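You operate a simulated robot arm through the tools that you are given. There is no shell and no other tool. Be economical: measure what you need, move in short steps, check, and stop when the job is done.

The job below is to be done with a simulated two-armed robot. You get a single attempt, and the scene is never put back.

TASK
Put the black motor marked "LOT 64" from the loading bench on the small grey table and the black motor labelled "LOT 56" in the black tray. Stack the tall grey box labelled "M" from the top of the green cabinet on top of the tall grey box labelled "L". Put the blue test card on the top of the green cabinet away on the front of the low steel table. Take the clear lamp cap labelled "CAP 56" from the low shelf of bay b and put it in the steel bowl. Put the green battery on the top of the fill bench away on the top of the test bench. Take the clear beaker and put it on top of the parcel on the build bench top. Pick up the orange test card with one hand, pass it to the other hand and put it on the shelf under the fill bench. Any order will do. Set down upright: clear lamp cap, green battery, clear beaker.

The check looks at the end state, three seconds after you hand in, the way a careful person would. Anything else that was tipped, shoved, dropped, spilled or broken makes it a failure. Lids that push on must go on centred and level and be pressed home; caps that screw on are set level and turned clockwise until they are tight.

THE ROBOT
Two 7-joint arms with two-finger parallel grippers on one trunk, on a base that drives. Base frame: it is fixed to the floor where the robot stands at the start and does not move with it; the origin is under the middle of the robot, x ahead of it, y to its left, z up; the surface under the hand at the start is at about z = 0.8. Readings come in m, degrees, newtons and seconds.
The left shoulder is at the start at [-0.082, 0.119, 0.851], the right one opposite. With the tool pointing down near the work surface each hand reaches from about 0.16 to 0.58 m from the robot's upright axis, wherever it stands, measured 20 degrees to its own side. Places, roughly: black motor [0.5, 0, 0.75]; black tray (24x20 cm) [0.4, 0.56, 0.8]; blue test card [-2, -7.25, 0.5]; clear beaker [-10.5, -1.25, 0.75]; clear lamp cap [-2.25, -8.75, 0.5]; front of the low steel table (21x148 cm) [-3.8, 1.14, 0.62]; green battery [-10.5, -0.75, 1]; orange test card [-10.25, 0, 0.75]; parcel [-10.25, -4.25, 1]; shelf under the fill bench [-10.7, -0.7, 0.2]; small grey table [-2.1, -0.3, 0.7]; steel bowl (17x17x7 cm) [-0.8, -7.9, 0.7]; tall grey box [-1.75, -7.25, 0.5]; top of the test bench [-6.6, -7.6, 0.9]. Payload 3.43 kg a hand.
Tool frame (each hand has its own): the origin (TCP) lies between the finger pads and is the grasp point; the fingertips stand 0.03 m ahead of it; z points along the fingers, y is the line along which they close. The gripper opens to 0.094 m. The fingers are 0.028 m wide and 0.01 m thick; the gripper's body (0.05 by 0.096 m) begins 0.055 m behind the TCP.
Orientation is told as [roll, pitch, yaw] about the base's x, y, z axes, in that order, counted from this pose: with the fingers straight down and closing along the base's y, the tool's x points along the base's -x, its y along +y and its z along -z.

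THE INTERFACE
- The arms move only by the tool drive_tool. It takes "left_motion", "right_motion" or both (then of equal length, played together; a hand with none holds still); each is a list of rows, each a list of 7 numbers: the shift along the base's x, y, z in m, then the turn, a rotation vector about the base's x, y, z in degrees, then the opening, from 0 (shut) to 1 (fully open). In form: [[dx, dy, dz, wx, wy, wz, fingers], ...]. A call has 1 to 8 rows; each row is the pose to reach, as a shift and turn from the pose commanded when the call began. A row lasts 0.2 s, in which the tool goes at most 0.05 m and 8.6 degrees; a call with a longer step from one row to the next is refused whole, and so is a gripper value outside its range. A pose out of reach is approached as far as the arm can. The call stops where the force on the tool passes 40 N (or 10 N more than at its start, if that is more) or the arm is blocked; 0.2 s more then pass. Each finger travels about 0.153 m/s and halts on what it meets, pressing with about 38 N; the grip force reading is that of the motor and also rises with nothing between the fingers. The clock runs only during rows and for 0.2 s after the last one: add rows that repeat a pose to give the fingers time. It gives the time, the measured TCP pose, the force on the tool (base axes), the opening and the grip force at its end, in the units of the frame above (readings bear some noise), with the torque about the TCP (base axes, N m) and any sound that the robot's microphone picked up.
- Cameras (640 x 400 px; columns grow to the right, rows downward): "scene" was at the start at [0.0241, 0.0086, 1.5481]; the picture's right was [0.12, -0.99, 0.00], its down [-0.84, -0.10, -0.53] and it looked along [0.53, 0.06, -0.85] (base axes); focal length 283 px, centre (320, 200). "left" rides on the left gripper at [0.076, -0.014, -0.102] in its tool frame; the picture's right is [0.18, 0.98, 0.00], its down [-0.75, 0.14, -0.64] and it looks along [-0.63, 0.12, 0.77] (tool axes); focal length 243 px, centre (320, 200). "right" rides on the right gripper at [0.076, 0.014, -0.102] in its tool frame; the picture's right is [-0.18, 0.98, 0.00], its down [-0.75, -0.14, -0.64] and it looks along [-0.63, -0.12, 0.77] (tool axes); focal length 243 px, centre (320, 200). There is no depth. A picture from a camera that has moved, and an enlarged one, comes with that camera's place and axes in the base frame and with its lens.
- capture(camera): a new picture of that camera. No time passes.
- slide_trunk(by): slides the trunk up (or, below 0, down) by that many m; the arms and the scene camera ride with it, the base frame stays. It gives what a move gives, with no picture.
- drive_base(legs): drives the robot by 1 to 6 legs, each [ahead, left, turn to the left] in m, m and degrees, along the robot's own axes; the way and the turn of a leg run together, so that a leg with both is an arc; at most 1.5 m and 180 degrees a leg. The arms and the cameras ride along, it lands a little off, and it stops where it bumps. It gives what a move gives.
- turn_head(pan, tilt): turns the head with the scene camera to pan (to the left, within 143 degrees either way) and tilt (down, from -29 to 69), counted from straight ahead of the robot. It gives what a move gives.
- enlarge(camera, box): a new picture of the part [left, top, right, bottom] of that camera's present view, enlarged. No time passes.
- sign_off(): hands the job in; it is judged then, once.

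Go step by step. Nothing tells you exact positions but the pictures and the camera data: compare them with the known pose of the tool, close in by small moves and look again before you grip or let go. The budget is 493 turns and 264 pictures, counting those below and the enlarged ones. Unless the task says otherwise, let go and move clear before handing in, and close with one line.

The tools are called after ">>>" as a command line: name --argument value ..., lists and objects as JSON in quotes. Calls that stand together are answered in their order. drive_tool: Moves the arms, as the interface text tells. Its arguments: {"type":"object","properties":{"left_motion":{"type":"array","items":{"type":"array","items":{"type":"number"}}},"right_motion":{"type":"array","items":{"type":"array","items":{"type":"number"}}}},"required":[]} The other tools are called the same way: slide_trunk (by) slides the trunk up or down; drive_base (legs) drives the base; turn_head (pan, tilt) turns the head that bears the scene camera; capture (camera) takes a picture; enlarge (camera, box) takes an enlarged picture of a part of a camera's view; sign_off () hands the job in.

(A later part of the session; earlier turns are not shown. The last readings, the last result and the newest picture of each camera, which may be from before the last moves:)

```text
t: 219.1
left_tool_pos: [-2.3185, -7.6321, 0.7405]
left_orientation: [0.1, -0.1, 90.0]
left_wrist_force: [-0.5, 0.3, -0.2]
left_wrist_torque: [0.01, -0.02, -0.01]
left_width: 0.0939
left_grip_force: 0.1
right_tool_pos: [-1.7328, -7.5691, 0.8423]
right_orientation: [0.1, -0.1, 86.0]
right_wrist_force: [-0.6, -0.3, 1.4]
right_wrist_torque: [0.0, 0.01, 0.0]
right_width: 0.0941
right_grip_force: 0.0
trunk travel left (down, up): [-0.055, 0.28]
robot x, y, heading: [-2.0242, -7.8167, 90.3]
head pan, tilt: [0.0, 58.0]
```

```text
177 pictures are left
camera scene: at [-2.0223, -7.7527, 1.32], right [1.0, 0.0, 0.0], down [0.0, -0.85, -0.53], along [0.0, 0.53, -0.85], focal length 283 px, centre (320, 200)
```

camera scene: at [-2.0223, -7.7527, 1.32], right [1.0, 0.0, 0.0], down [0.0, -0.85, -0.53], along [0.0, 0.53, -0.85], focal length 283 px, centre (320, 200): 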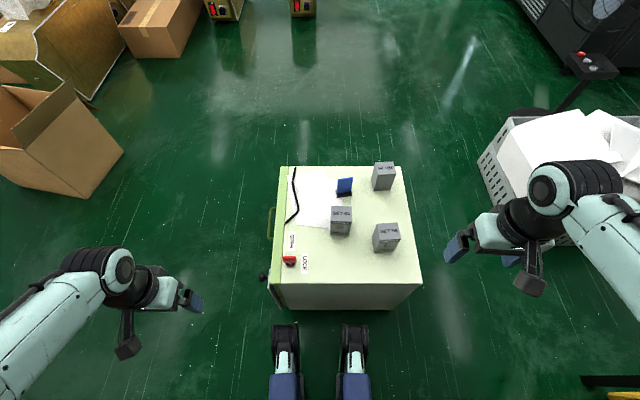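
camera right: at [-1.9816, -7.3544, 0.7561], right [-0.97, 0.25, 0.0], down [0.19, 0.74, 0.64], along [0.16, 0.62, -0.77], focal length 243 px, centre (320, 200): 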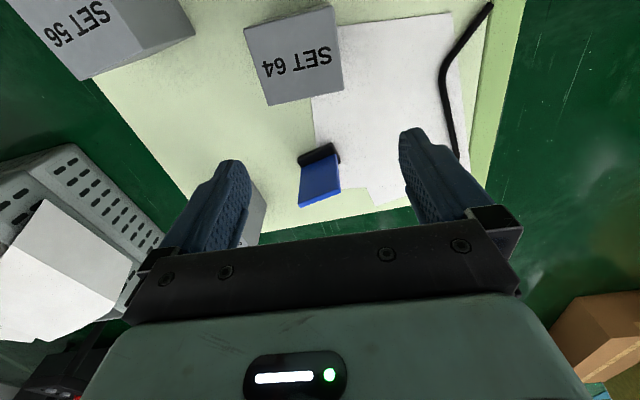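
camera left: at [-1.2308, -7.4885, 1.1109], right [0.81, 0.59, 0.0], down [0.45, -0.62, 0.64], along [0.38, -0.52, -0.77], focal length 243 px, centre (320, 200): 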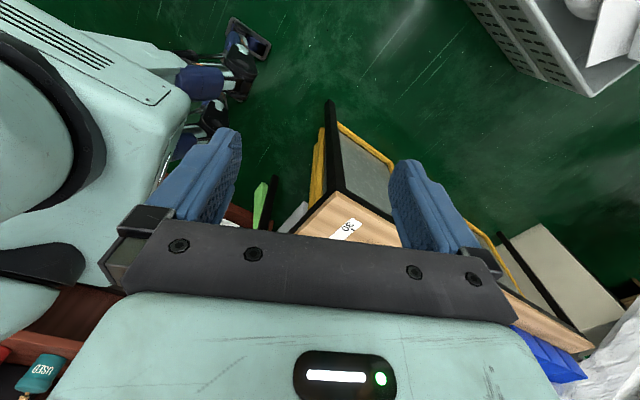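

Freed. Clear view of the cabinet now; move to above M again.

>>> drive_tool --right_motion '[[-0.03, 0.03, -0.01, 0, 0, 0, 1], [-0.06, 0.06, -0.03, 0, 0, 0, 1], [-0.09, 0.09, -0.05, 0, 0, 0, 1], [-0.12, 0.12, -0.07, 0, 0, 0, 1], [-0.15, 0.15, -0.09, 0, 0, 0, 1], [-0.18, 0.18, -0.12, 0, 0, 0, 1], [-0.205, 0.21, -0.15, 0, 0, 0, 1], [-0.22, 0.245, -0.17, 0, 0, 0, 1]]'

>>> capture --camera "right"

```text
refused: row 6 steps farther than a row can; nothing moved
```

```text
176 pictures are left
camera right: at [-1.7517, -7.6442, 0.9453], right [-0.97, 0.25, 0.0], down [0.19, 0.74, 0.64], along [0.16, 0.62, -0.77], focal length 243 px, centre (320, 200)
```

right: 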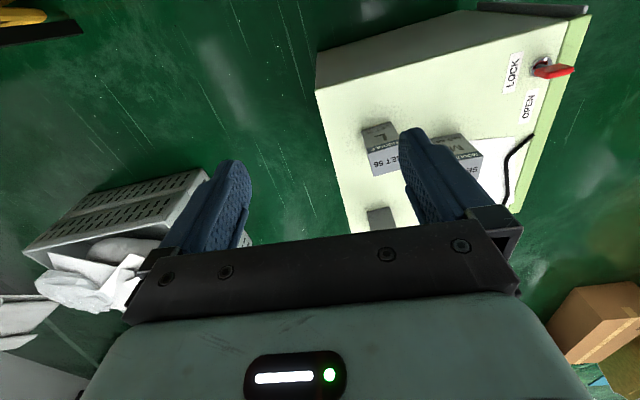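

>>> drive_tool --right_motion '[[-0.03, 0.03, -0.01, 0, 0, 0, 1], [-0.06, 0.06, -0.03, 0, 0, 0, 1], [-0.09, 0.09, -0.05, 0, 0, 0, 1], [-0.12, 0.12, -0.07, 0, 0, 0, 1], [-0.15, 0.15, -0.09, 0, 0, 0, 1], [-0.175, 0.18, -0.11, 0, 0, 0, 1], [-0.2, 0.21, -0.135, 0, 0, 0, 1], [-0.22, 0.243, -0.15, 0, 0, 0, 1]]'

>>> capture --camera "right"

```text
t: 220.9
left_tool_pos: [-2.3198, -7.6308, 0.7381]
left_orientation: [-0.1, -0.1, 90.0]
left_wrist_force: [0.7, -0.3, -1.1]
left_wrist_torque: [0.01, 0.0, 0.0]
left_width: 0.094
left_grip_force: 0.0
right_tool_pos: [-1.956, -7.3208, 0.6948]
right_orientation: [0.1, -0.1, 86.0]
right_wrist_force: [-0.3, -0.5, 0.0]
right_wrist_torque: [-0.03, 0.02, -0.02]
right_width: 0.0942
right_grip_force: 0.0
trunk travel left (down, up): [-0.055, 0.28]
robot x, y, heading: [-2.0239, -7.8115, 90.1]
head pan, tilt: [0.0, 58.0]
```

```text
175 pictures are left
camera right: at [-1.974, -7.3978, 0.7968], right [-0.97, 0.25, 0.0], down [0.19, 0.74, 0.64], along [0.16, 0.62, -0.77], focal length 243 px, centre (320, 200)
```

right: 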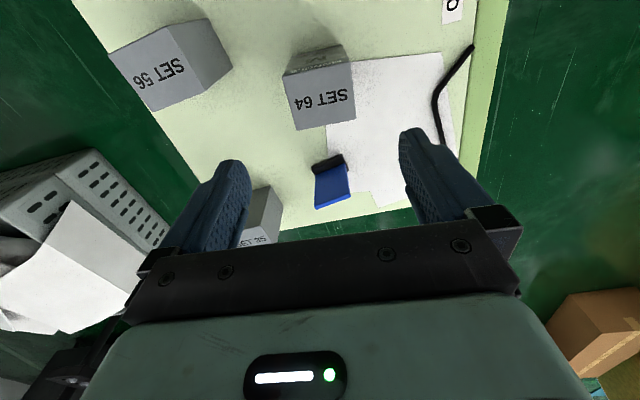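

>>> drive_tool --right_motion '[[0, -0.003, -0.04, 0, 0, 0, 1], [0, -0.003, -0.08, 0, 0, 0, 1], [0, -0.003, -0.11, 0, 0, 0, 1]]'

>>> capture --camera "right"

>>> enlarge --camera "scene" --box '[260, 150, 440, 280]'

```text
t: 221.7
left_tool_pos: [-2.3193, -7.6306, 0.738]
left_orientation: [0.0, -0.1, 90.0]
left_wrist_force: [1.0, -1.1, -0.2]
left_wrist_torque: [-0.01, 0.02, 0.0]
left_width: 0.094
left_grip_force: 0.0
right_tool_pos: [-1.9537, -7.3263, 0.5836]
right_orientation: [0.1, -0.1, 86.0]
right_wrist_force: [0.7, -0.4, -0.7]
right_wrist_torque: [0.0, -0.02, 0.02]
right_width: 0.094
right_grip_force: 0.0
trunk travel left (down, up): [-0.055, 0.28]
robot x, y, heading: [-2.0246, -7.816, 89.8]
head pan, tilt: [0.0, 58.0]
```

```text
174 pictures are left
camera right: at [-1.9738, -7.4027, 0.6852], right [-0.97, 0.25, 0.0], down [0.19, 0.74, 0.64], along [0.16, 0.62, -0.77], focal length 243 px, centre (320, 200)
```

right: 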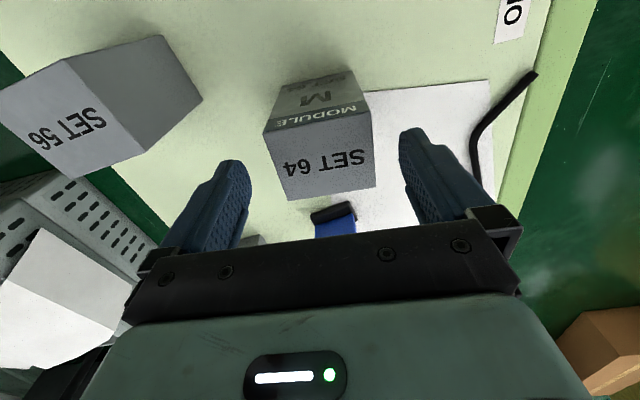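

```text
3.08 times, centred on (350, 215) of scene
camera zoom: at [-2.0223, -7.752, 1.32], right [1.0, 0.0, 0.0], down [0.0, -0.85, -0.53], along [0.0, 0.53, -0.85], focal length 872 px, centre (228, 154)
```

zoom: 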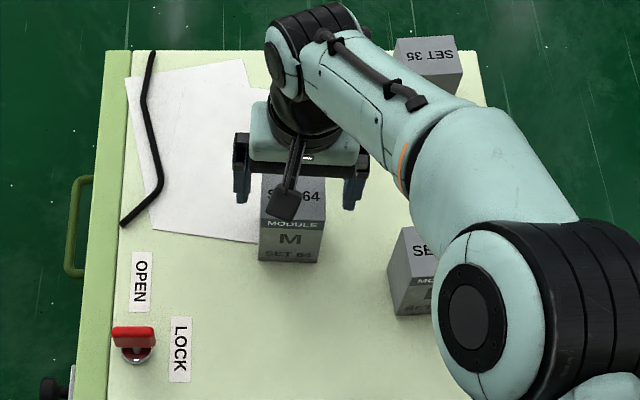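

>>> drive_tool --right_motion '[[-0.001, 0, -0.02, 0, 0, 0, 1], [-0.001, 0, -0.04, 0, 0, 0, 1], [-0.001, 0, -0.06, 0, 0, 0, 1], [-0.001, 0, -0.07, 0, 0, 0, 1]]'

>>> capture --camera "right"

```text
t: 222.7
left_tool_pos: [-2.3197, -7.6312, 0.7385]
left_orientation: [0.0, -0.2, 90.0]
left_wrist_force: [-0.1, 0.2, -0.1]
left_wrist_torque: [0.03, 0.0, 0.04]
left_width: 0.094
left_grip_force: 0.1
right_tool_pos: [-1.9529, -7.3259, 0.5134]
right_orientation: [0.0, -0.1, 86.0]
right_wrist_force: [0.3, 0.2, -0.1]
right_wrist_torque: [0.03, -0.01, 0.01]
right_width: 0.0942
right_grip_force: 0.1
trunk travel left (down, up): [-0.055, 0.28]
robot x, y, heading: [-2.0218, -7.8115, 89.9]
head pan, tilt: [0.0, 58.0]
```

```text
172 pictures are left
camera right: at [-1.9728, -7.4023, 0.6158], right [-0.97, 0.25, 0.0], down [0.19, 0.74, 0.64], along [0.16, 0.62, -0.77], focal length 243 px, centre (320, 200)
```

right: 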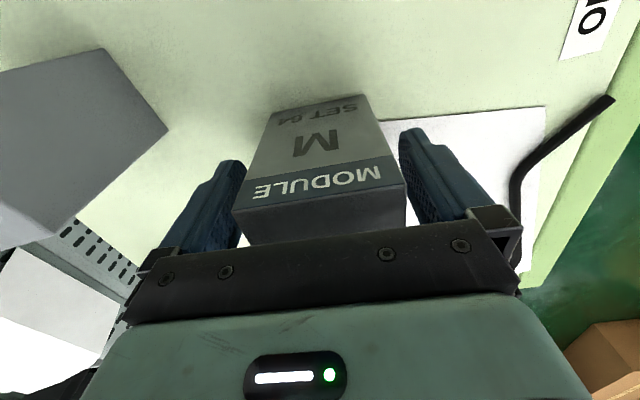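

>>> drive_tool --right_motion '[[0, 0, -0.003, 0, 0, 0, 0.7], [0, 0, -0.003, 0, 0, 0, 0.3], [0, 0, -0.003, 0, 0, 0, 0], [0, 0, -0.003, 0, 0, 0, 0], [0, 0, 0.003, 0, 0, 0, 0], [0, 0, 0.012, 0, 0, 0, 0], [0, 0, 0.025, 0, 0, 0, 0]]'

>>> capture --camera "right"

```text
t: 224.3
left_tool_pos: [-2.3201, -7.6301, 0.7389]
left_orientation: [-0.1, -0.2, 90.1]
left_wrist_force: [-0.1, 0.8, -0.1]
left_wrist_torque: [-0.04, 0.01, 0.03]
left_width: 0.0941
left_grip_force: 0.1
right_tool_pos: [-1.9544, -7.3264, 0.5383]
right_orientation: [0.1, 0.1, 86.0]
right_wrist_force: [0.3, 0.2, -2.7]
right_wrist_torque: [-0.02, -0.01, 0.0]
right_width: 0.0693
right_grip_force: 38.4
trunk travel left (down, up): [-0.055, 0.28]
robot x, y, heading: [-2.0239, -7.8156, 89.8]
head pan, tilt: [0.0, 58.0]
```

```text
171 pictures are left
camera right: at [-1.9737, -7.4021, 0.6409], right [-0.97, 0.25, 0.0], down [0.19, 0.74, 0.64], along [0.16, 0.62, -0.77], focal length 243 px, centre (320, 200)
```

right: 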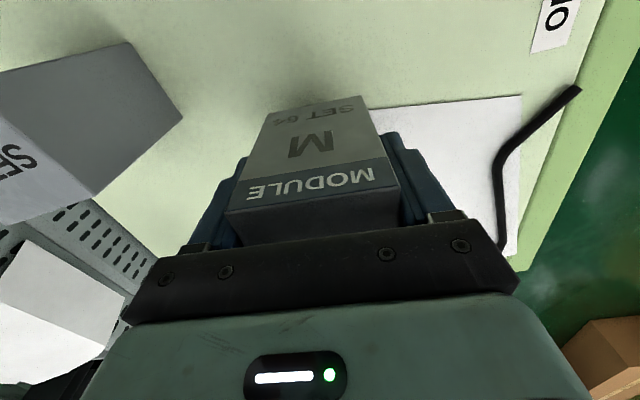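

M is held (0.28 kg). Lift and pull back to measure L cleanly.

>>> drive_tool --right_motion '[[0, 0, 0.03, 0, 0, 0, 0], [0, 0, 0.06, 0, 0, 0, 0], [0, 0, 0.1, 0, 0, 0, 0], [0, 0, 0.14, 0, 0, 0, 0], [-0.02, -0.02, 0.17, 0, 0, 0, 0], [-0.04, -0.05, 0.18, 0, 0, 0, 0]]'

>>> capture --camera "scene"

>>> capture --camera "right"

```text
t: 225.7
left_tool_pos: [-2.3209, -7.6308, 0.7372]
left_orientation: [0.1, -0.2, 90.0]
left_wrist_force: [1.0, 0.5, 0.2]
left_wrist_torque: [0.01, -0.04, 0.01]
left_width: 0.0941
left_grip_force: 0.1
right_tool_pos: [-1.9953, -7.3745, 0.7197]
right_orientation: [0.2, -0.1, 86.0]
right_wrist_force: [-0.3, -0.4, -1.9]
right_wrist_torque: [-0.04, -0.02, 0.01]
right_width: 0.0691
right_grip_force: 38.3
trunk travel left (down, up): [-0.055, 0.28]
robot x, y, heading: [-2.0209, -7.8103, 90.0]
head pan, tilt: [0.0, 58.0]
```

```text
170 pictures are left
camera scene: at [-2.0224, -7.7523, 1.32], right [1.0, 0.0, 0.0], down [0.0, -0.85, -0.53], along [0.0, 0.53, -0.85], focal length 283 px, centre (320, 200)
```

scene: 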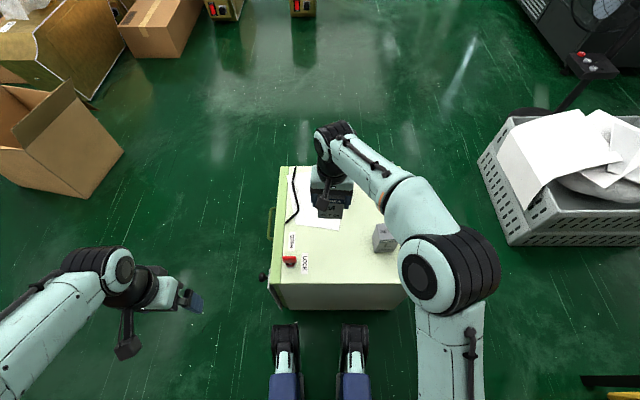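

```text
169 pictures are left
camera right: at [-2.0143, -7.4507, 0.822], right [-0.97, 0.25, 0.0], down [0.19, 0.74, 0.64], along [0.16, 0.62, -0.77], focal length 243 px, centre (320, 200)
```

right: 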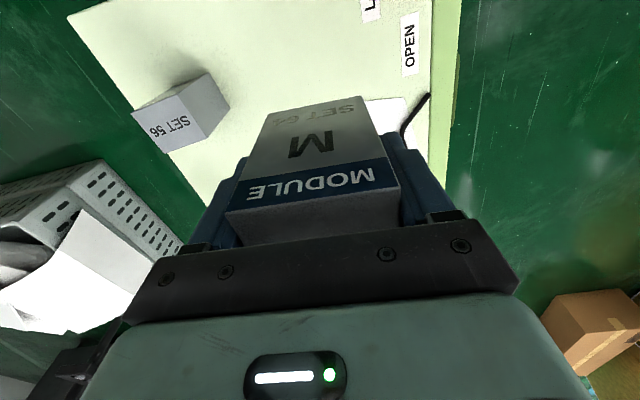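

L's centre is (-1.819, -7.381), yawed ~+6°. Move M over it with matching yaw.

>>> drive_tool --right_motion '[[0.03, -0.001, 0, 0, 0, 2, 0], [0.06, -0.002, 0, 0, 0, 4, 0], [0.09, -0.003, 0, 0, 0, 6, 0], [0.12, -0.004, 0, 0, 0, 8, 0], [0.15, -0.005, 0, 0, 0, 10, 0], [0.176, -0.0065, 0, 0, 0, 10, 0], [0.176, -0.0065, -0.03, 0, 0, 10, 0]]'

>>> capture --camera "right"

>>> enlarge --camera "scene" --box '[290, 150, 470, 280]'

```text
t: 227.3
left_tool_pos: [-2.3204, -7.6304, 0.7378]
left_orientation: [0.1, -0.1, 89.9]
left_wrist_force: [0.5, 0.0, 1.0]
left_wrist_torque: [-0.01, 0.0, 0.0]
left_width: 0.094
left_grip_force: 0.1
right_tool_pos: [-1.8182, -7.3792, 0.6879]
right_orientation: [0.1, -0.2, 96.1]
right_wrist_force: [-0.3, 0.0, -2.2]
right_wrist_torque: [0.01, -0.01, -0.02]
right_width: 0.0687
right_grip_force: 38.2
trunk travel left (down, up): [-0.055, 0.28]
robot x, y, heading: [-2.0184, -7.8146, 90.3]
head pan, tilt: [0.0, 58.0]
```

```text
168 pictures are left
camera right: at [-1.8239, -7.4578, 0.7902], right [-1.0, 0.08, 0.0], down [0.06, 0.76, 0.64], along [0.05, 0.64, -0.77], focal length 243 px, centre (320, 200)
```

right: 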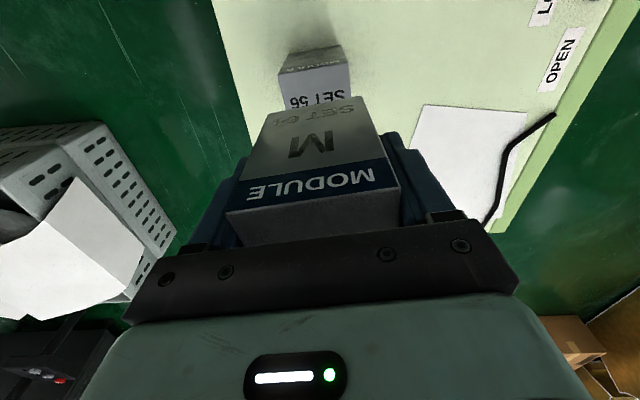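

```text
3.08 times, centred on (380, 215) of scene
camera zoom: at [-2.0222, -7.7517, 1.32], right [1.0, 0.0, 0.0], down [0.0, -0.85, -0.53], along [0.0, 0.53, -0.85], focal length 872 px, centre (135, 154)
```

zoom: 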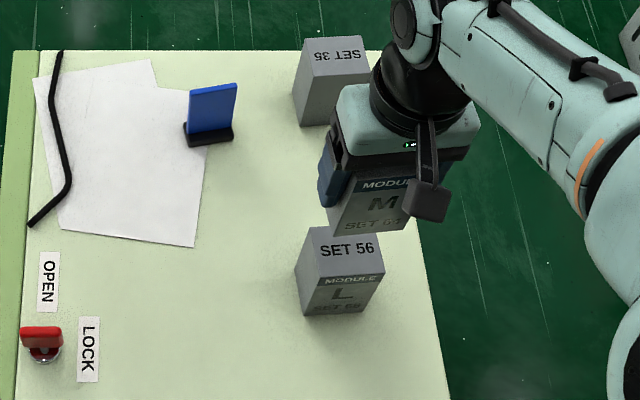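

Alignment looks good. Lower M onto L.

>>> drive_tool --right_motion '[[-0.002, -0.002, -0.03, 0, 0, 0, 0], [-0.002, -0.002, -0.05, 0, 0, 0, 0], [-0.002, -0.002, -0.06, 0, 0, 0, 0]]'

>>> capture --camera "right"

>>> enlarge --camera "scene" --box '[340, 190, 440, 270]'

```text
t: 228.1
left_tool_pos: [-2.3205, -7.6313, 0.7386]
left_orientation: [0.0, -0.1, 89.9]
left_wrist_force: [0.6, 0.2, -0.9]
left_wrist_torque: [-0.04, 0.0, 0.01]
left_width: 0.094
left_grip_force: 0.2
right_tool_pos: [-1.819, -7.3817, 0.6293]
right_orientation: [0.1, 0.0, 96.0]
right_wrist_force: [-0.5, 1.0, -2.8]
right_wrist_torque: [0.01, -0.01, -0.04]
right_width: 0.069
right_grip_force: 38.0
trunk travel left (down, up): [-0.055, 0.28]
robot x, y, heading: [-2.0249, -7.8134, 89.9]
head pan, tilt: [0.0, 58.0]
```

```text
166 pictures are left
camera right: at [-1.8254, -7.461, 0.731], right [-1.0, 0.08, 0.0], down [0.06, 0.76, 0.64], along [0.05, 0.64, -0.77], focal length 243 px, centre (320, 200)
```

right: 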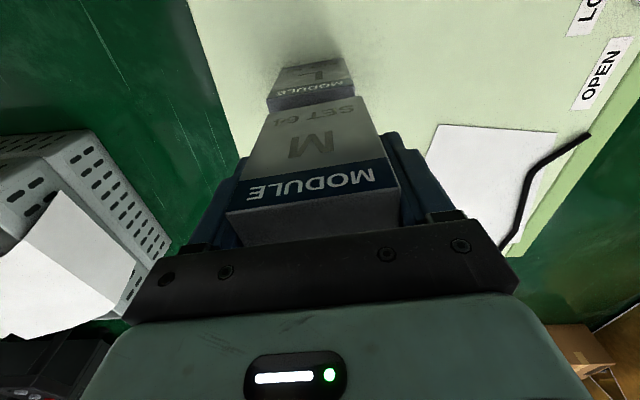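

```text
5.00 times, centred on (390, 230) of scene
camera zoom: at [-2.0222, -7.752, 1.32], right [1.0, 0.0, 0.0], down [0.0, -0.85, -0.53], along [0.0, 0.53, -0.85], focal length 1417 px, centre (-30, 50)
```

zoom: 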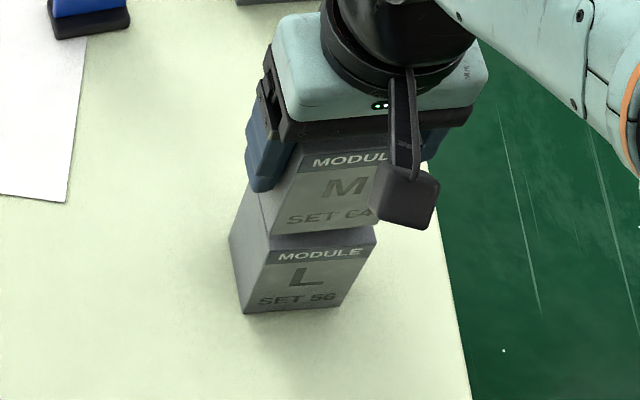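

>>> drive_tool --right_motion '[[-0.003, -0.003, -0.006, 0, 0, 2, 0], [-0.003, -0.003, -0.012, 0, 0, 2, 0]]'

>>> enlarge --camera "scene" --box '[360, 205, 420, 250]'

```text
t: 228.7
left_tool_pos: [-2.3192, -7.6312, 0.7389]
left_orientation: [0.0, -0.1, 90.1]
left_wrist_force: [-0.3, -0.1, -0.1]
left_wrist_torque: [0.02, -0.04, 0.0]
left_width: 0.094
left_grip_force: 0.1
right_tool_pos: [-1.8223, -7.3867, 0.6166]
right_orientation: [0.1, -0.1, 98.1]
right_wrist_force: [0.7, 0.8, -1.7]
right_wrist_torque: [-0.03, -0.02, 0.02]
right_width: 0.069
right_grip_force: 37.8
trunk travel left (down, up): [-0.055, 0.28]
robot x, y, heading: [-2.0244, -7.8163, 90.1]
head pan, tilt: [0.0, 58.0]
```

```text
8.89 times, centred on (390, 228) of scene
camera zoom: at [-2.0222, -7.7519, 1.32], right [1.0, 0.0, 0.0], down [0.0, -0.85, -0.53], along [0.0, 0.53, -0.85], focal length 2519 px, centre (-302, -44)
```

zoom: 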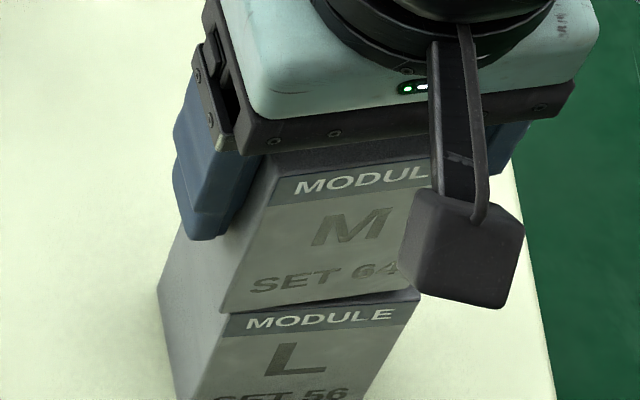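

Well aligned, nearly touching. Lower to contact.

>>> drive_tool --right_motion '[[0, 0, -0.003, 0, 0, 0, 0], [0, 0, -0.006, 0, 0, 0, 0], [0, 0, -0.009, 0, 0, 0, 0]]'

```text
t: 229.5
left_tool_pos: [-2.3194, -7.6336, 0.739]
left_orientation: [-0.1, -0.3, 90.0]
left_wrist_force: [0.5, 0.5, 0.2]
left_wrist_torque: [0.0, -0.05, 0.0]
left_width: 0.0937
left_grip_force: 0.0
right_tool_pos: [-1.8231, -7.3864, 0.6135]
right_orientation: [0.0, -0.7, 98.0]
right_wrist_force: [1.6, -4.5, 38.5]
right_wrist_torque: [-0.26, -0.27, 0.08]
right_width: 0.0693
right_grip_force: 38.1
trunk travel left (down, up): [-0.055, 0.28]
robot x, y, heading: [-2.0221, -7.8108, 90.0]
head pan, tilt: [0.0, 58.0]
```

>>> drive_tool --right_motion '[[0, 0, 0.006, 0, 0, 0, 0], [0, 0, 0.006, 0, 0, 0, 0.76], [0, 0, 0.006, 0, 0, 0, 0.85], [0, 0, 0.006, 0, 0, 0, 1], [0, 0, 0.03, 0, 0, 0, 1], [0, 0, 0.07, 0, 0, 0, 1], [0, 0, 0.11, 0, 0, 0, 1], [0.02, 0, 0.15, 0, 0, 0, 1]]'

>>> drive_tool --right_motion '[[0.03, -0.02, 0.0, 0, 0, -2, 1], [0.06, -0.05, 0.0, 0, 0, -4, 1], [0.09, -0.08, 0.0, 0, 0, -6, 1], [0.11, -0.11, 0.0, 0, 0, -8, 1], [0.13, -0.14, 0.0, 0, 0, -8, 1]]'

>>> capture --camera "scene"

>>> enlarge --camera "scene" --box '[260, 140, 440, 270]'

```text
t: 231.3
left_tool_pos: [-2.3198, -7.631, 0.7386]
left_orientation: [0.0, -0.2, 90.0]
left_wrist_force: [0.5, 0.5, -0.1]
left_wrist_torque: [0.02, -0.01, 0.0]
left_width: 0.0939
left_grip_force: 0.0
right_tool_pos: [-1.8047, -7.3862, 0.7599]
right_orientation: [0.1, -0.1, 98.1]
right_wrist_force: [-0.3, 0.5, -0.5]
right_wrist_torque: [0.0, 0.02, 0.01]
right_width: 0.0943
right_grip_force: 0.2
trunk travel left (down, up): [-0.055, 0.28]
robot x, y, heading: [-2.0224, -7.8172, 90.0]
head pan, tilt: [0.0, 58.0]
```

```text
t: 232.5
left_tool_pos: [-2.3204, -7.6319, 0.7383]
left_orientation: [0.1, -0.2, 90.0]
left_wrist_force: [-0.5, -0.3, -0.8]
left_wrist_torque: [-0.02, 0.03, -0.02]
left_width: 0.0939
left_grip_force: 0.0
right_tool_pos: [-1.6725, -7.5291, 0.7582]
right_orientation: [0.0, -0.1, 90.0]
right_wrist_force: [-0.3, -0.2, 0.1]
right_wrist_torque: [0.0, 0.01, 0.0]
right_width: 0.0937
right_grip_force: 0.0
trunk travel left (down, up): [-0.055, 0.28]
robot x, y, heading: [-2.0227, -7.8145, 90.2]
head pan, tilt: [0.0, 58.0]
```

```text
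163 pictures are left
camera scene: at [-2.0222, -7.7525, 1.32], right [1.0, 0.0, 0.0], down [0.0, -0.85, -0.53], along [0.0, 0.53, -0.85], focal length 283 px, centre (320, 200)
```

scene: 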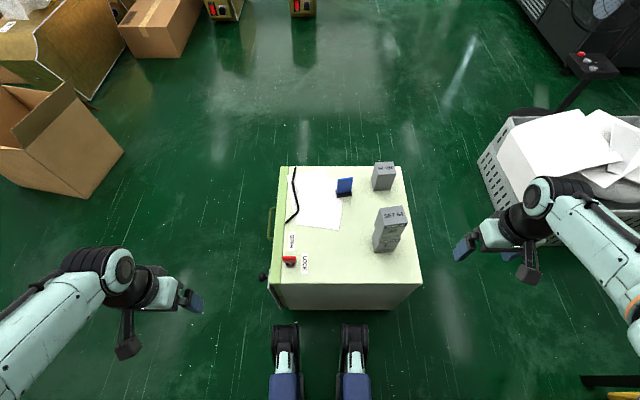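

```text
3.08 times, centred on (350, 205) of scene
camera zoom: at [-2.0222, -7.7525, 1.32], right [1.0, 0.0, 0.0], down [0.0, -0.85, -0.53], along [0.0, 0.53, -0.85], focal length 872 px, centre (228, 185)
```

zoom: 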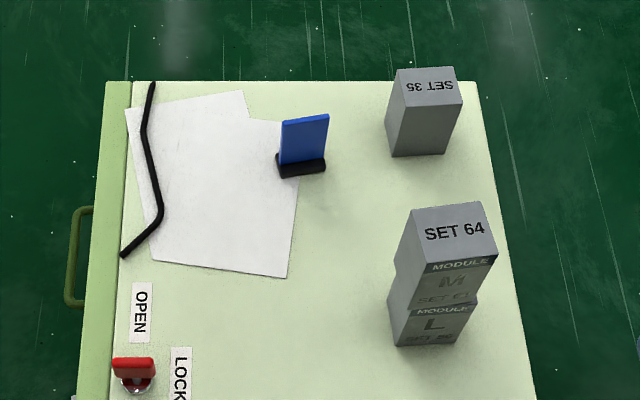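

M is stacked on L. Now the blue card: go round to the north side of the cabinet and face it.

>>> slide_trunk --by 0.2

>>> drive_base --legs '[[-0.12, 0, 0], [0, 0.61, 0], [1.45, 0, 0], [0, -0.65, 0], [0, 0, 180]]'

>>> capture --camera "scene"

```text
t: 234.7
left_tool_pos: [-2.3196, -7.6301, 0.9379]
left_orientation: [0.0, -0.1, 90.0]
left_wrist_force: [0.4, -0.1, -0.1]
left_wrist_torque: [0.04, 0.02, 0.03]
left_width: 0.0939
left_grip_force: 0.1
right_tool_pos: [-1.6725, -7.5279, 0.9579]
right_orientation: [0.0, -0.1, 90.0]
right_wrist_force: [0.7, -0.8, -1.0]
right_wrist_torque: [0.03, 0.0, 0.0]
right_width: 0.0939
right_grip_force: 0.1
trunk travel left (down, up): [-0.255, 0.08]
robot x, y, heading: [-2.0232, -7.8132, 89.9]
head pan, tilt: [0.0, 58.0]
```

```text
t: 261.1
left_tool_pos: [-1.6848, -6.666, 0.9385]
left_orientation: [0.1, -0.2, -88.8]
left_wrist_force: [0.1, 1.2, -0.8]
left_wrist_torque: [0.01, 0.0, 0.01]
left_width: 0.0939
left_grip_force: 0.2
right_tool_pos: [-2.3314, -6.7812, 0.9565]
right_orientation: [0.0, -0.1, -88.8]
right_wrist_force: [-0.8, 0.5, 0.1]
right_wrist_torque: [0.0, 0.0, 0.01]
right_width: 0.0942
right_grip_force: 0.0
trunk travel left (down, up): [-0.255, 0.08]
robot x, y, heading: [-1.9877, -6.4889, -88.9]
head pan, tilt: [0.0, 58.0]
```

```text
161 pictures are left
camera scene: at [-1.9863, -6.5126, 1.5268], right [-1.0, -0.02, 0.0], down [-0.02, 0.85, -0.53], along [0.01, -0.53, -0.85], focal length 283 px, centre (320, 200)
```

scene: 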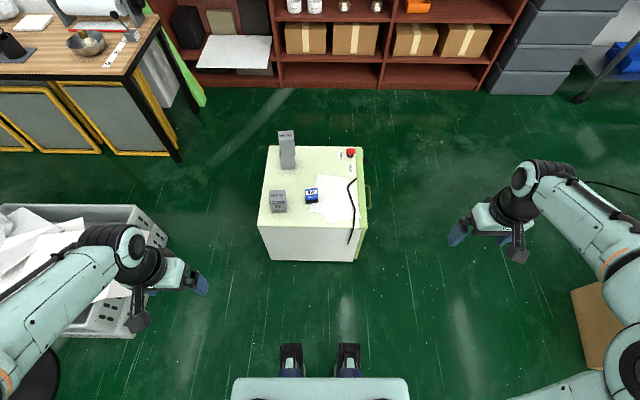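

>>> drive_base --legs '[[0.25, 0, -1]]'

>>> drive_tool --right_motion '[[0.02, 0, 0, 0, 0, 8, 1], [0.04, 0, 0, 0, 0, 16, 1], [0.06, 0, 0, 0, 0, 24, 1], [0.08, 0, 0, 0, 0, 32, 1], [0.1, 0, 0, 0, 0, 40, 1], [0.12, 0, 0, 0, 0, 48, 1], [0.14, 0, 0, 0, 0, 56, 1], [0.16, 0, 0, 0, 0, 64, 1]]'

>>> drive_tool --right_motion '[[0.03, 0, 0, 0, 0, 8, 1], [0.06, -0.02, 0, 0, 0, 16, 1], [0.09, -0.04, 0, 0, 0, 24, 1], [0.12, -0.05, 0, 0, 0, 28, 1], [0.14, -0.06, 0, 0, 0, 28, 1]]'

>>> slide_trunk --by -0.2

>>> capture --camera "scene"

>>> capture --camera "right"

```text
t: 262.9
left_tool_pos: [-1.6858, -6.9173, 0.9388]
left_orientation: [0.1, 0.0, -89.6]
left_wrist_force: [-0.1, 0.5, 0.4]
left_wrist_torque: [0.01, -0.01, -0.01]
left_width: 0.0938
left_grip_force: 0.1
right_tool_pos: [-2.3319, -7.0246, 0.957]
right_orientation: [0.2, 0.0, -89.8]
right_wrist_force: [0.3, -0.6, -0.4]
right_wrist_torque: [-0.01, -0.03, 0.04]
right_width: 0.0937
right_grip_force: 0.1
trunk travel left (down, up): [-0.255, 0.08]
robot x, y, heading: [-1.9844, -6.7345, -89.7]
head pan, tilt: [0.0, 58.0]
```

```text
t: 264.7
left_tool_pos: [-1.6849, -6.9178, 0.9383]
left_orientation: [-0.1, -0.2, -89.8]
left_wrist_force: [-0.5, -0.1, 0.4]
left_wrist_torque: [-0.02, -0.01, 0.0]
left_width: 0.0941
left_grip_force: 0.1
right_tool_pos: [-2.1723, -7.0232, 0.9571]
right_orientation: [0.1, -0.2, -25.7]
right_wrist_force: [0.9, 0.8, 0.1]
right_wrist_torque: [0.03, 0.0, -0.04]
right_width: 0.0938
right_grip_force: 0.1
trunk travel left (down, up): [-0.255, 0.08]
robot x, y, heading: [-1.9825, -6.7381, -89.9]
head pan, tilt: [0.0, 58.0]
```

```text
t: 265.9
left_tool_pos: [-1.6844, -6.9173, 0.9385]
left_orientation: [0.0, -0.1, -89.7]
left_wrist_force: [-0.5, -0.2, -0.2]
left_wrist_torque: [0.0, -0.01, -0.03]
left_width: 0.0939
left_grip_force: 0.1
right_tool_pos: [-2.032, -7.085, 0.957]
right_orientation: [0.2, 0.0, 2.4]
right_wrist_force: [0.1, 0.0, 0.6]
right_wrist_torque: [-0.03, 0.02, 0.0]
right_width: 0.0938
right_grip_force: 0.1
trunk travel left (down, up): [-0.255, 0.08]
robot x, y, heading: [-1.9823, -6.7362, -90.0]
head pan, tilt: [0.0, 58.0]
```

```text
t: 268.0
left_tool_pos: [-1.6855, -6.9178, 0.7398]
left_orientation: [0.1, -0.2, -89.8]
left_wrist_force: [0.3, -0.8, -0.3]
left_wrist_torque: [0.0, -0.01, 0.03]
left_width: 0.0944
left_grip_force: 0.0
right_tool_pos: [-2.0326, -7.084, 0.7578]
right_orientation: [0.0, -0.2, 2.3]
right_wrist_force: [-0.5, -0.6, -0.1]
right_wrist_torque: [-0.03, 0.0, -0.01]
right_width: 0.0941
right_grip_force: 0.0
trunk travel left (down, up): [-0.055, 0.28]
robot x, y, heading: [-1.9838, -6.7351, -89.9]
head pan, tilt: [0.0, 58.0]
```

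```text
160 pictures are left
camera scene: at [-1.9835, -6.7966, 1.3201], right [-1.0, 0.0, 0.0], down [0.0, 0.85, -0.53], along [0.0, -0.53, -0.85], focal length 283 px, centre (320, 200)
```

scene: 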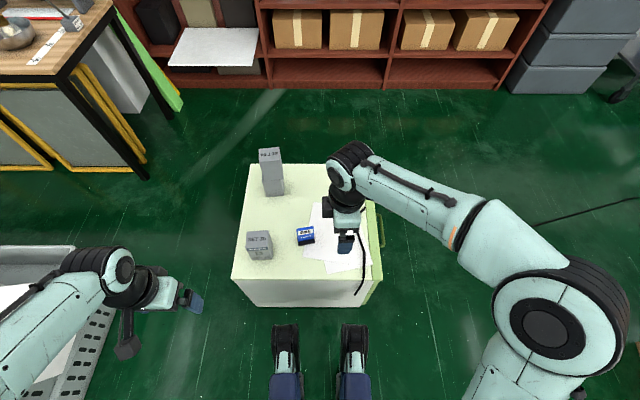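

```text
159 pictures are left
camera right: at [-2.1088, -7.0735, 0.8602], right [0.15, 0.99, 0.0], down [0.76, -0.11, 0.64], along [0.64, -0.09, -0.77], focal length 243 px, centre (320, 200)
```

right: 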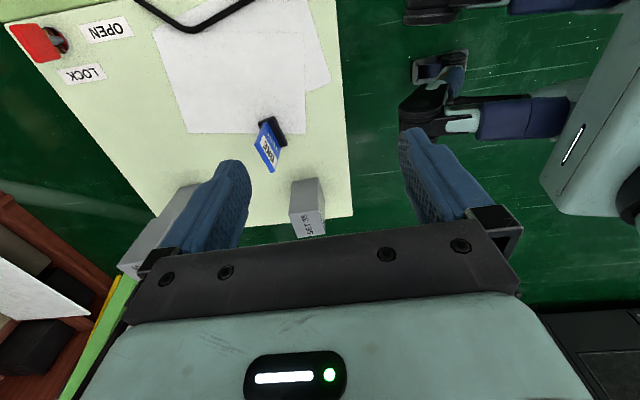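

>>> enlarge --camera "right" --box '[230, 90, 330, 190]'

>>> enlarge --camera "scene" --box '[265, 205, 355, 270]'

```text
4.00 times, centred on (280, 140) of right
camera zoom: at [-2.1088, -7.0735, 0.8602], right [0.15, 0.99, 0.0], down [0.76, -0.11, 0.64], along [0.64, -0.09, -0.77], focal length 970 px, centre (480, 440)
```

zoom: 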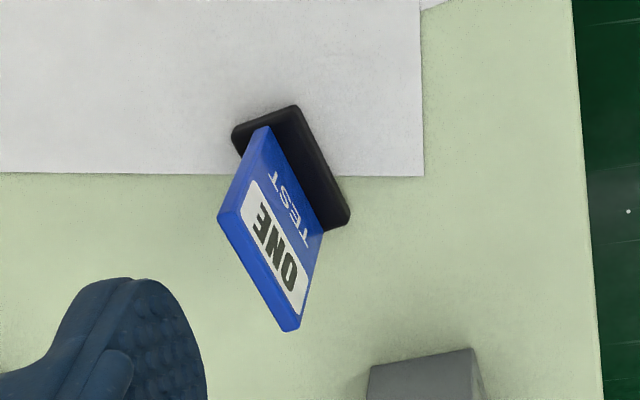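

```text
6.15 times, centred on (310, 238) of scene
camera zoom: at [-1.9835, -6.7966, 1.3201], right [-1.0, 0.0, 0.0], down [0.0, 0.85, -0.53], along [0.0, -0.53, -0.85], focal length 1744 px, centre (382, -31)
```

zoom: 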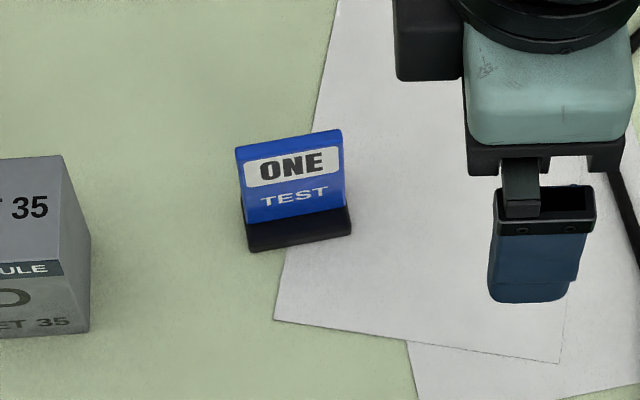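

>>> drive_tool --right_motion '[[0.03, -0.03, 0, 0, 0, 3, 1], [0.06, -0.06, 0.0, 0, 0, 6, 1], [0.093, -0.093, 0, 0, 0, 8, 1], [0.093, -0.093, -0.04, 0, 0, 8, 1], [0.093, -0.093, -0.08, 0, 0, 8, 1], [0.093, -0.093, -0.12, 0, 0, 8, 1]]'

>>> capture --camera "right"

>>> enlarge --camera "scene" --box '[250, 170, 370, 270]'

```text
t: 269.4
left_tool_pos: [-1.6834, -6.9184, 0.7393]
left_orientation: [0.0, -0.2, -89.7]
left_wrist_force: [-0.1, 0.4, 0.3]
left_wrist_torque: [0.0, 0.01, 0.0]
left_width: 0.094
left_grip_force: 0.1
right_tool_pos: [-1.9395, -7.1758, 0.6369]
right_orientation: [0.1, -0.2, 10.2]
right_wrist_force: [0.3, -0.1, -0.3]
right_wrist_torque: [-0.03, -0.02, 0.02]
right_width: 0.0939
right_grip_force: 0.1
trunk travel left (down, up): [-0.055, 0.28]
robot x, y, heading: [-1.9794, -6.7352, -89.6]
head pan, tilt: [0.0, 58.0]
```

```text
156 pictures are left
camera right: at [-2.0169, -7.1771, 0.7394], right [0.01, 1.0, 0.0], down [0.77, -0.01, 0.64], along [0.64, 0.0, -0.77], focal length 243 px, centre (320, 200)
```

right: 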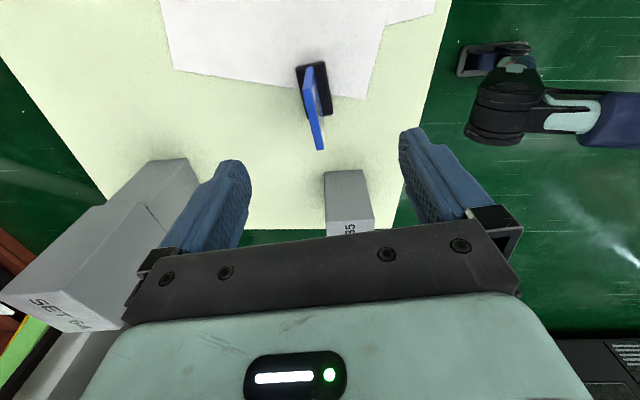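

```text
4.00 times, centred on (310, 220) of scene
camera zoom: at [-1.9834, -6.7969, 1.32], right [-1.0, 0.0, 0.0], down [0.0, 0.85, -0.53], along [0.0, -0.53, -0.85], focal length 1134 px, centre (360, 120)
```

zoom: 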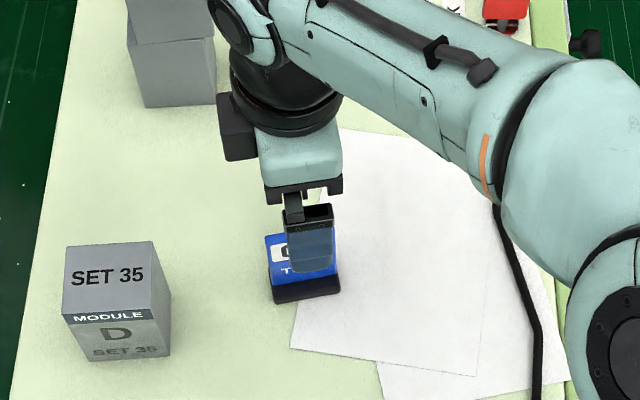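

>>> drive_tool --right_motion '[[-0.003, -0.003, -0.04, 0, 0, 0, 1], [-0.003, -0.003, -0.08, 0, 0, 0, 1], [-0.003, -0.003, -0.108, 0, 0, 0, 1]]'

>>> capture --camera "right"

```text
t: 270.2
left_tool_pos: [-1.6852, -6.9183, 0.7392]
left_orientation: [0.0, -0.3, -89.7]
left_wrist_force: [0.1, -0.3, 0.7]
left_wrist_torque: [-0.01, 0.04, 0.01]
left_width: 0.0939
left_grip_force: 0.0
right_tool_pos: [-1.9405, -7.1778, 0.5282]
right_orientation: [0.1, -0.1, 10.2]
right_wrist_force: [-0.2, 0.2, 0.2]
right_wrist_torque: [0.02, 0.01, -0.02]
right_width: 0.0942
right_grip_force: 0.0
trunk travel left (down, up): [-0.055, 0.28]
robot x, y, heading: [-1.9851, -6.7346, -89.9]
head pan, tilt: [0.0, 58.0]
```

```text
154 pictures are left
camera right: at [-2.0188, -7.1785, 0.6311], right [0.01, 1.0, 0.0], down [0.77, -0.01, 0.64], along [0.64, 0.0, -0.77], focal length 243 px, centre (320, 200)
```

right: 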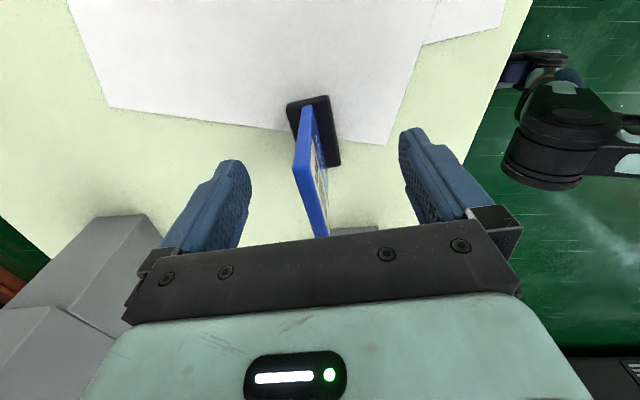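

>>> drive_tool --right_motion '[[0, -0.005, -0.003, 0, 0, 0, 0.9], [0, -0.005, -0.003, 0, 0, 0, 0.5], [0, -0.005, -0.003, 0, 0, 0, 0.2], [0, -0.005, -0.003, 0, 0, 0, 0], [0, -0.005, -0.003, 0, 0, 0, 0], [0, -0.005, 0.003, 0, 0, 0, 0], [0, -0.005, 0.015, 0, 0, 0, 0], [0, -0.005, 0.03, 0, 0, 0, 0]]'

>>> capture --camera "right"

>>> enlarge --camera "scene" --box '[250, 170, 370, 270]'

```text
t: 272.0
left_tool_pos: [-1.6851, -6.9175, 0.7398]
left_orientation: [0.0, -0.2, -89.8]
left_wrist_force: [-0.4, -0.7, -0.6]
left_wrist_torque: [-0.02, 0.0, 0.03]
left_width: 0.094
left_grip_force: 0.1
right_tool_pos: [-1.9417, -7.1851, 0.5601]
right_orientation: [0.1, -0.1, 10.4]
right_wrist_force: [0.2, 0.8, -1.1]
right_wrist_torque: [-0.02, 0.0, -0.03]
right_width: 0.0114
right_grip_force: 37.9
trunk travel left (down, up): [-0.055, 0.28]
robot x, y, heading: [-1.983, -6.736, -89.8]
head pan, tilt: [0.0, 58.0]
```

```text
153 pictures are left
camera right: at [-2.0198, -7.1855, 0.6626], right [0.01, 1.0, 0.0], down [0.77, -0.01, 0.64], along [0.64, 0.0, -0.77], focal length 243 px, centre (320, 200)
```

right: 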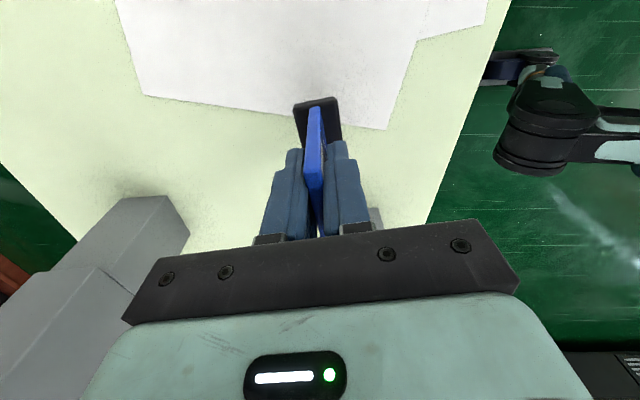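

```text
4.00 times, centred on (310, 220) of scene
camera zoom: at [-1.9835, -6.7967, 1.32], right [-1.0, 0.0, 0.0], down [0.0, 0.85, -0.53], along [0.0, -0.53, -0.85], focal length 1134 px, centre (360, 120)
```

zoom: 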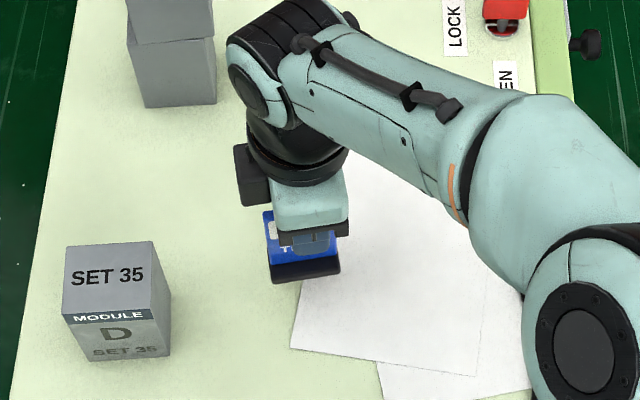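

Card is held. Raise it and retract, then travel back to the steel table.

>>> drive_tool --right_motion '[[0, 0, 0.03, 0, 0, 0, 0], [0, 0, 0.06, 0, 0, 0, 0], [0, 0, 0.1, 0, 0, 0, 0], [-0.03, 0.02, 0.13, 0, 0, 0, 0], [-0.06, 0.04, 0.16, 0, 0, 0, 0], [-0.09, 0.07, 0.18, 0, 0, 0, 0], [-0.12, 0.1, 0.18, 0, 0, 0, 0], [-0.15, 0.12, 0.18, 0, 0, 0, 0]]'

>>> slide_trunk --by 0.24

>>> drive_base --legs '[[-0.35, 0, 0], [0, 1.0, 0], [0, 0, 180], [1.3, 0, 0]]'

>>> turn_head --pan 0 --tilt 25

>>> capture --camera "scene"

```text
t: 273.8
left_tool_pos: [-1.6849, -6.9167, 0.739]
left_orientation: [0.0, -0.2, -89.7]
left_wrist_force: [-0.5, 0.0, -1.0]
left_wrist_torque: [-0.01, 0.0, 0.01]
left_width: 0.094
left_grip_force: 0.1
right_tool_pos: [-2.0915, -7.0645, 0.7398]
right_orientation: [0.1, -0.1, 10.2]
right_wrist_force: [0.1, -0.3, 0.0]
right_wrist_torque: [-0.01, 0.04, 0.02]
right_width: 0.0114
right_grip_force: 37.6
trunk travel left (down, up): [-0.055, 0.28]
robot x, y, heading: [-1.9843, -6.735, -90.0]
head pan, tilt: [0.0, 58.0]
```

```text
t: 276.3
left_tool_pos: [-1.6845, -6.9179, 0.978]
left_orientation: [0.0, -0.2, -89.8]
left_wrist_force: [-0.4, 0.1, 0.3]
left_wrist_torque: [-0.01, 0.01, -0.02]
left_width: 0.0939
left_grip_force: 0.0
right_tool_pos: [-2.0921, -7.064, 0.9793]
right_orientation: [0.1, 0.0, 10.2]
right_wrist_force: [0.6, 0.0, 0.1]
right_wrist_torque: [0.02, 0.04, -0.01]
right_width: 0.0115
right_grip_force: 37.9
trunk travel left (down, up): [-0.295, 0.04]
robot x, y, heading: [-1.9844, -6.7348, -89.6]
head pan, tilt: [0.0, 58.0]
```

```text
t: 284.7
left_tool_pos: [-0.9273, -6.5829, 0.9775]
left_orientation: [-0.3, -0.2, -90.7]
left_wrist_force: [0.1, -1.4, -0.7]
left_wrist_torque: [-0.01, 0.04, 0.0]
left_width: 0.0941
left_grip_force: 0.1
right_tool_pos: [-1.3358, -6.7224, 0.9801]
right_orientation: [0.1, 0.1, 9.0]
right_wrist_force: [0.2, -0.2, -0.3]
right_wrist_torque: [-0.02, 0.06, -0.02]
right_width: 0.0114
right_grip_force: 38.1
trunk travel left (down, up): [-0.295, 0.04]
robot x, y, heading: [-1.2231, -6.3945, -91.2]
head pan, tilt: [0.0, 58.0]
stopped in leg 2: the robot was blocked; the commanded pose is now the measured one
```

```text
t: 285.6
left_tool_pos: [-0.9278, -6.583, 0.979]
left_orientation: [-0.2, -0.2, -90.8]
left_wrist_force: [0.6, 0.2, 0.8]
left_wrist_torque: [-0.03, 0.02, 0.02]
left_width: 0.0941
left_grip_force: 0.0
right_tool_pos: [-1.3381, -6.7227, 0.9801]
right_orientation: [0.0, -0.1, 9.0]
right_wrist_force: [0.6, 0.3, -0.5]
right_wrist_torque: [0.01, -0.03, 0.0]
right_width: 0.0115
right_grip_force: 38.4
trunk travel left (down, up): [-0.295, 0.04]
robot x, y, heading: [-1.2204, -6.3922, -90.9]
head pan, tilt: [0.0, 25.0]
```

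```text
151 pictures are left
camera scene: at [-1.2235, -6.4427, 1.6181], right [-1.0, 0.02, 0.0], down [0.01, 0.42, -0.91], along [-0.01, -0.91, -0.42], focal length 283 px, centre (320, 200)
```

scene: 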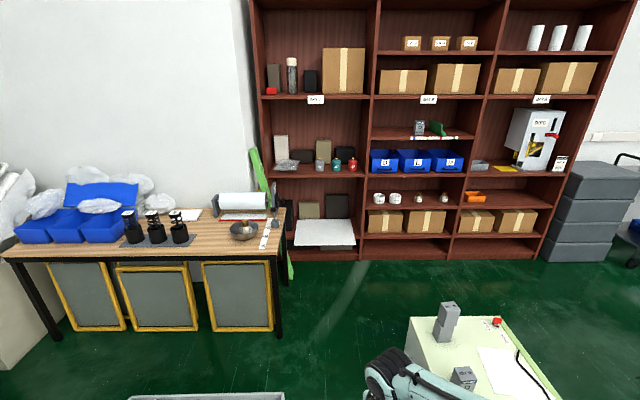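

Blocked on the left; probably the fan stand or crate. Back off and look to the left.

>>> drive_base --legs '[[0, -0.12, 0]]'

>>> turn_head --pan 75 --tilt 40

>>> capture --camera "scene"

```text
t: 287.4
left_tool_pos: [-1.0489, -6.5817, 0.9798]
left_orientation: [0.0, -0.2, -91.0]
left_wrist_force: [0.4, 0.8, -0.2]
left_wrist_torque: [0.01, 0.0, -0.01]
left_width: 0.094
left_grip_force: 0.1
right_tool_pos: [-1.4602, -6.7202, 0.9795]
right_orientation: [0.1, -0.1, 9.0]
right_wrist_force: [0.8, -0.4, -0.8]
right_wrist_torque: [0.01, -0.03, -0.01]
right_width: 0.0113
right_grip_force: 38.0
trunk travel left (down, up): [-0.295, 0.04]
robot x, y, heading: [-1.344, -6.3926, -91.0]
head pan, tilt: [0.0, 25.0]
```

```text
t: 288.8
left_tool_pos: [-1.0502, -6.5813, 0.9786]
left_orientation: [-0.1, -0.2, -91.0]
left_wrist_force: [0.8, 0.1, -0.2]
left_wrist_torque: [-0.02, 0.03, -0.01]
left_width: 0.0939
left_grip_force: 0.0
right_tool_pos: [-1.4594, -6.7204, 0.9796]
right_orientation: [0.1, 0.0, 8.9]
right_wrist_force: [0.9, 0.8, -0.8]
right_wrist_torque: [0.02, 0.0, -0.01]
right_width: 0.0115
right_grip_force: 38.0
trunk travel left (down, up): [-0.295, 0.04]
robot x, y, heading: [-1.343, -6.395, -91.0]
head pan, tilt: [75.0, 40.0]
```

```text
150 pictures are left
camera scene: at [-1.2619, -6.3721, 1.5948], right [-0.28, -0.96, 0.0], down [-0.62, 0.18, -0.77], along [0.74, -0.21, -0.64], focal length 283 px, centre (320, 200)
```

scene: 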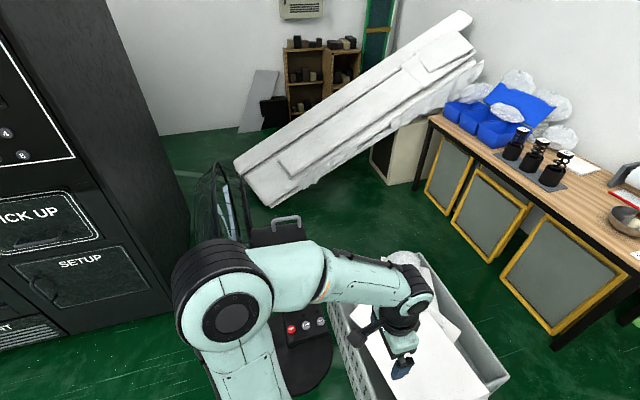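

>>> drive_base --legs '[[0, -0.5, 0]]'

>>> capture --camera "scene"

```text
t: 293.8
left_tool_pos: [-1.5563, -6.5735, 0.9781]
left_orientation: [-0.1, -0.1, -91.3]
left_wrist_force: [0.0, 0.7, -0.3]
left_wrist_torque: [-0.02, -0.01, 0.01]
left_width: 0.094
left_grip_force: 0.0
right_tool_pos: [-1.9677, -6.7088, 0.979]
right_orientation: [0.1, -0.1, 8.7]
right_wrist_force: [-0.3, -0.3, -0.6]
right_wrist_torque: [0.01, 0.03, -0.01]
right_width: 0.0115
right_grip_force: 38.4
trunk travel left (down, up): [-0.295, 0.04]
robot x, y, heading: [-1.851, -6.381, -91.3]
head pan, tilt: [75.0, 40.0]
```

```text
149 pictures are left
camera scene: at [-1.7669, -6.3625, 1.5948], right [-0.28, -0.96, 0.0], down [-0.62, 0.18, -0.77], along [0.74, -0.21, -0.64], focal length 283 px, centre (320, 200)
```

scene: 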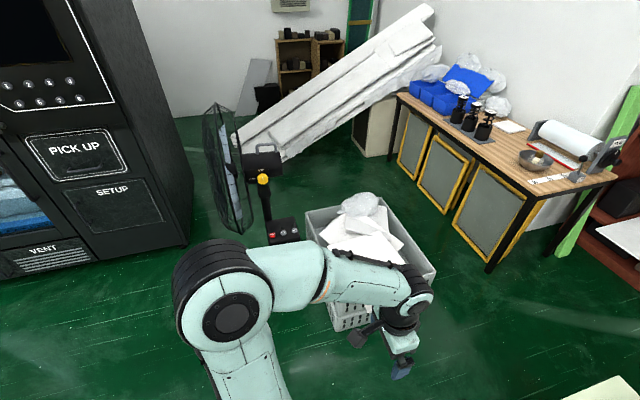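

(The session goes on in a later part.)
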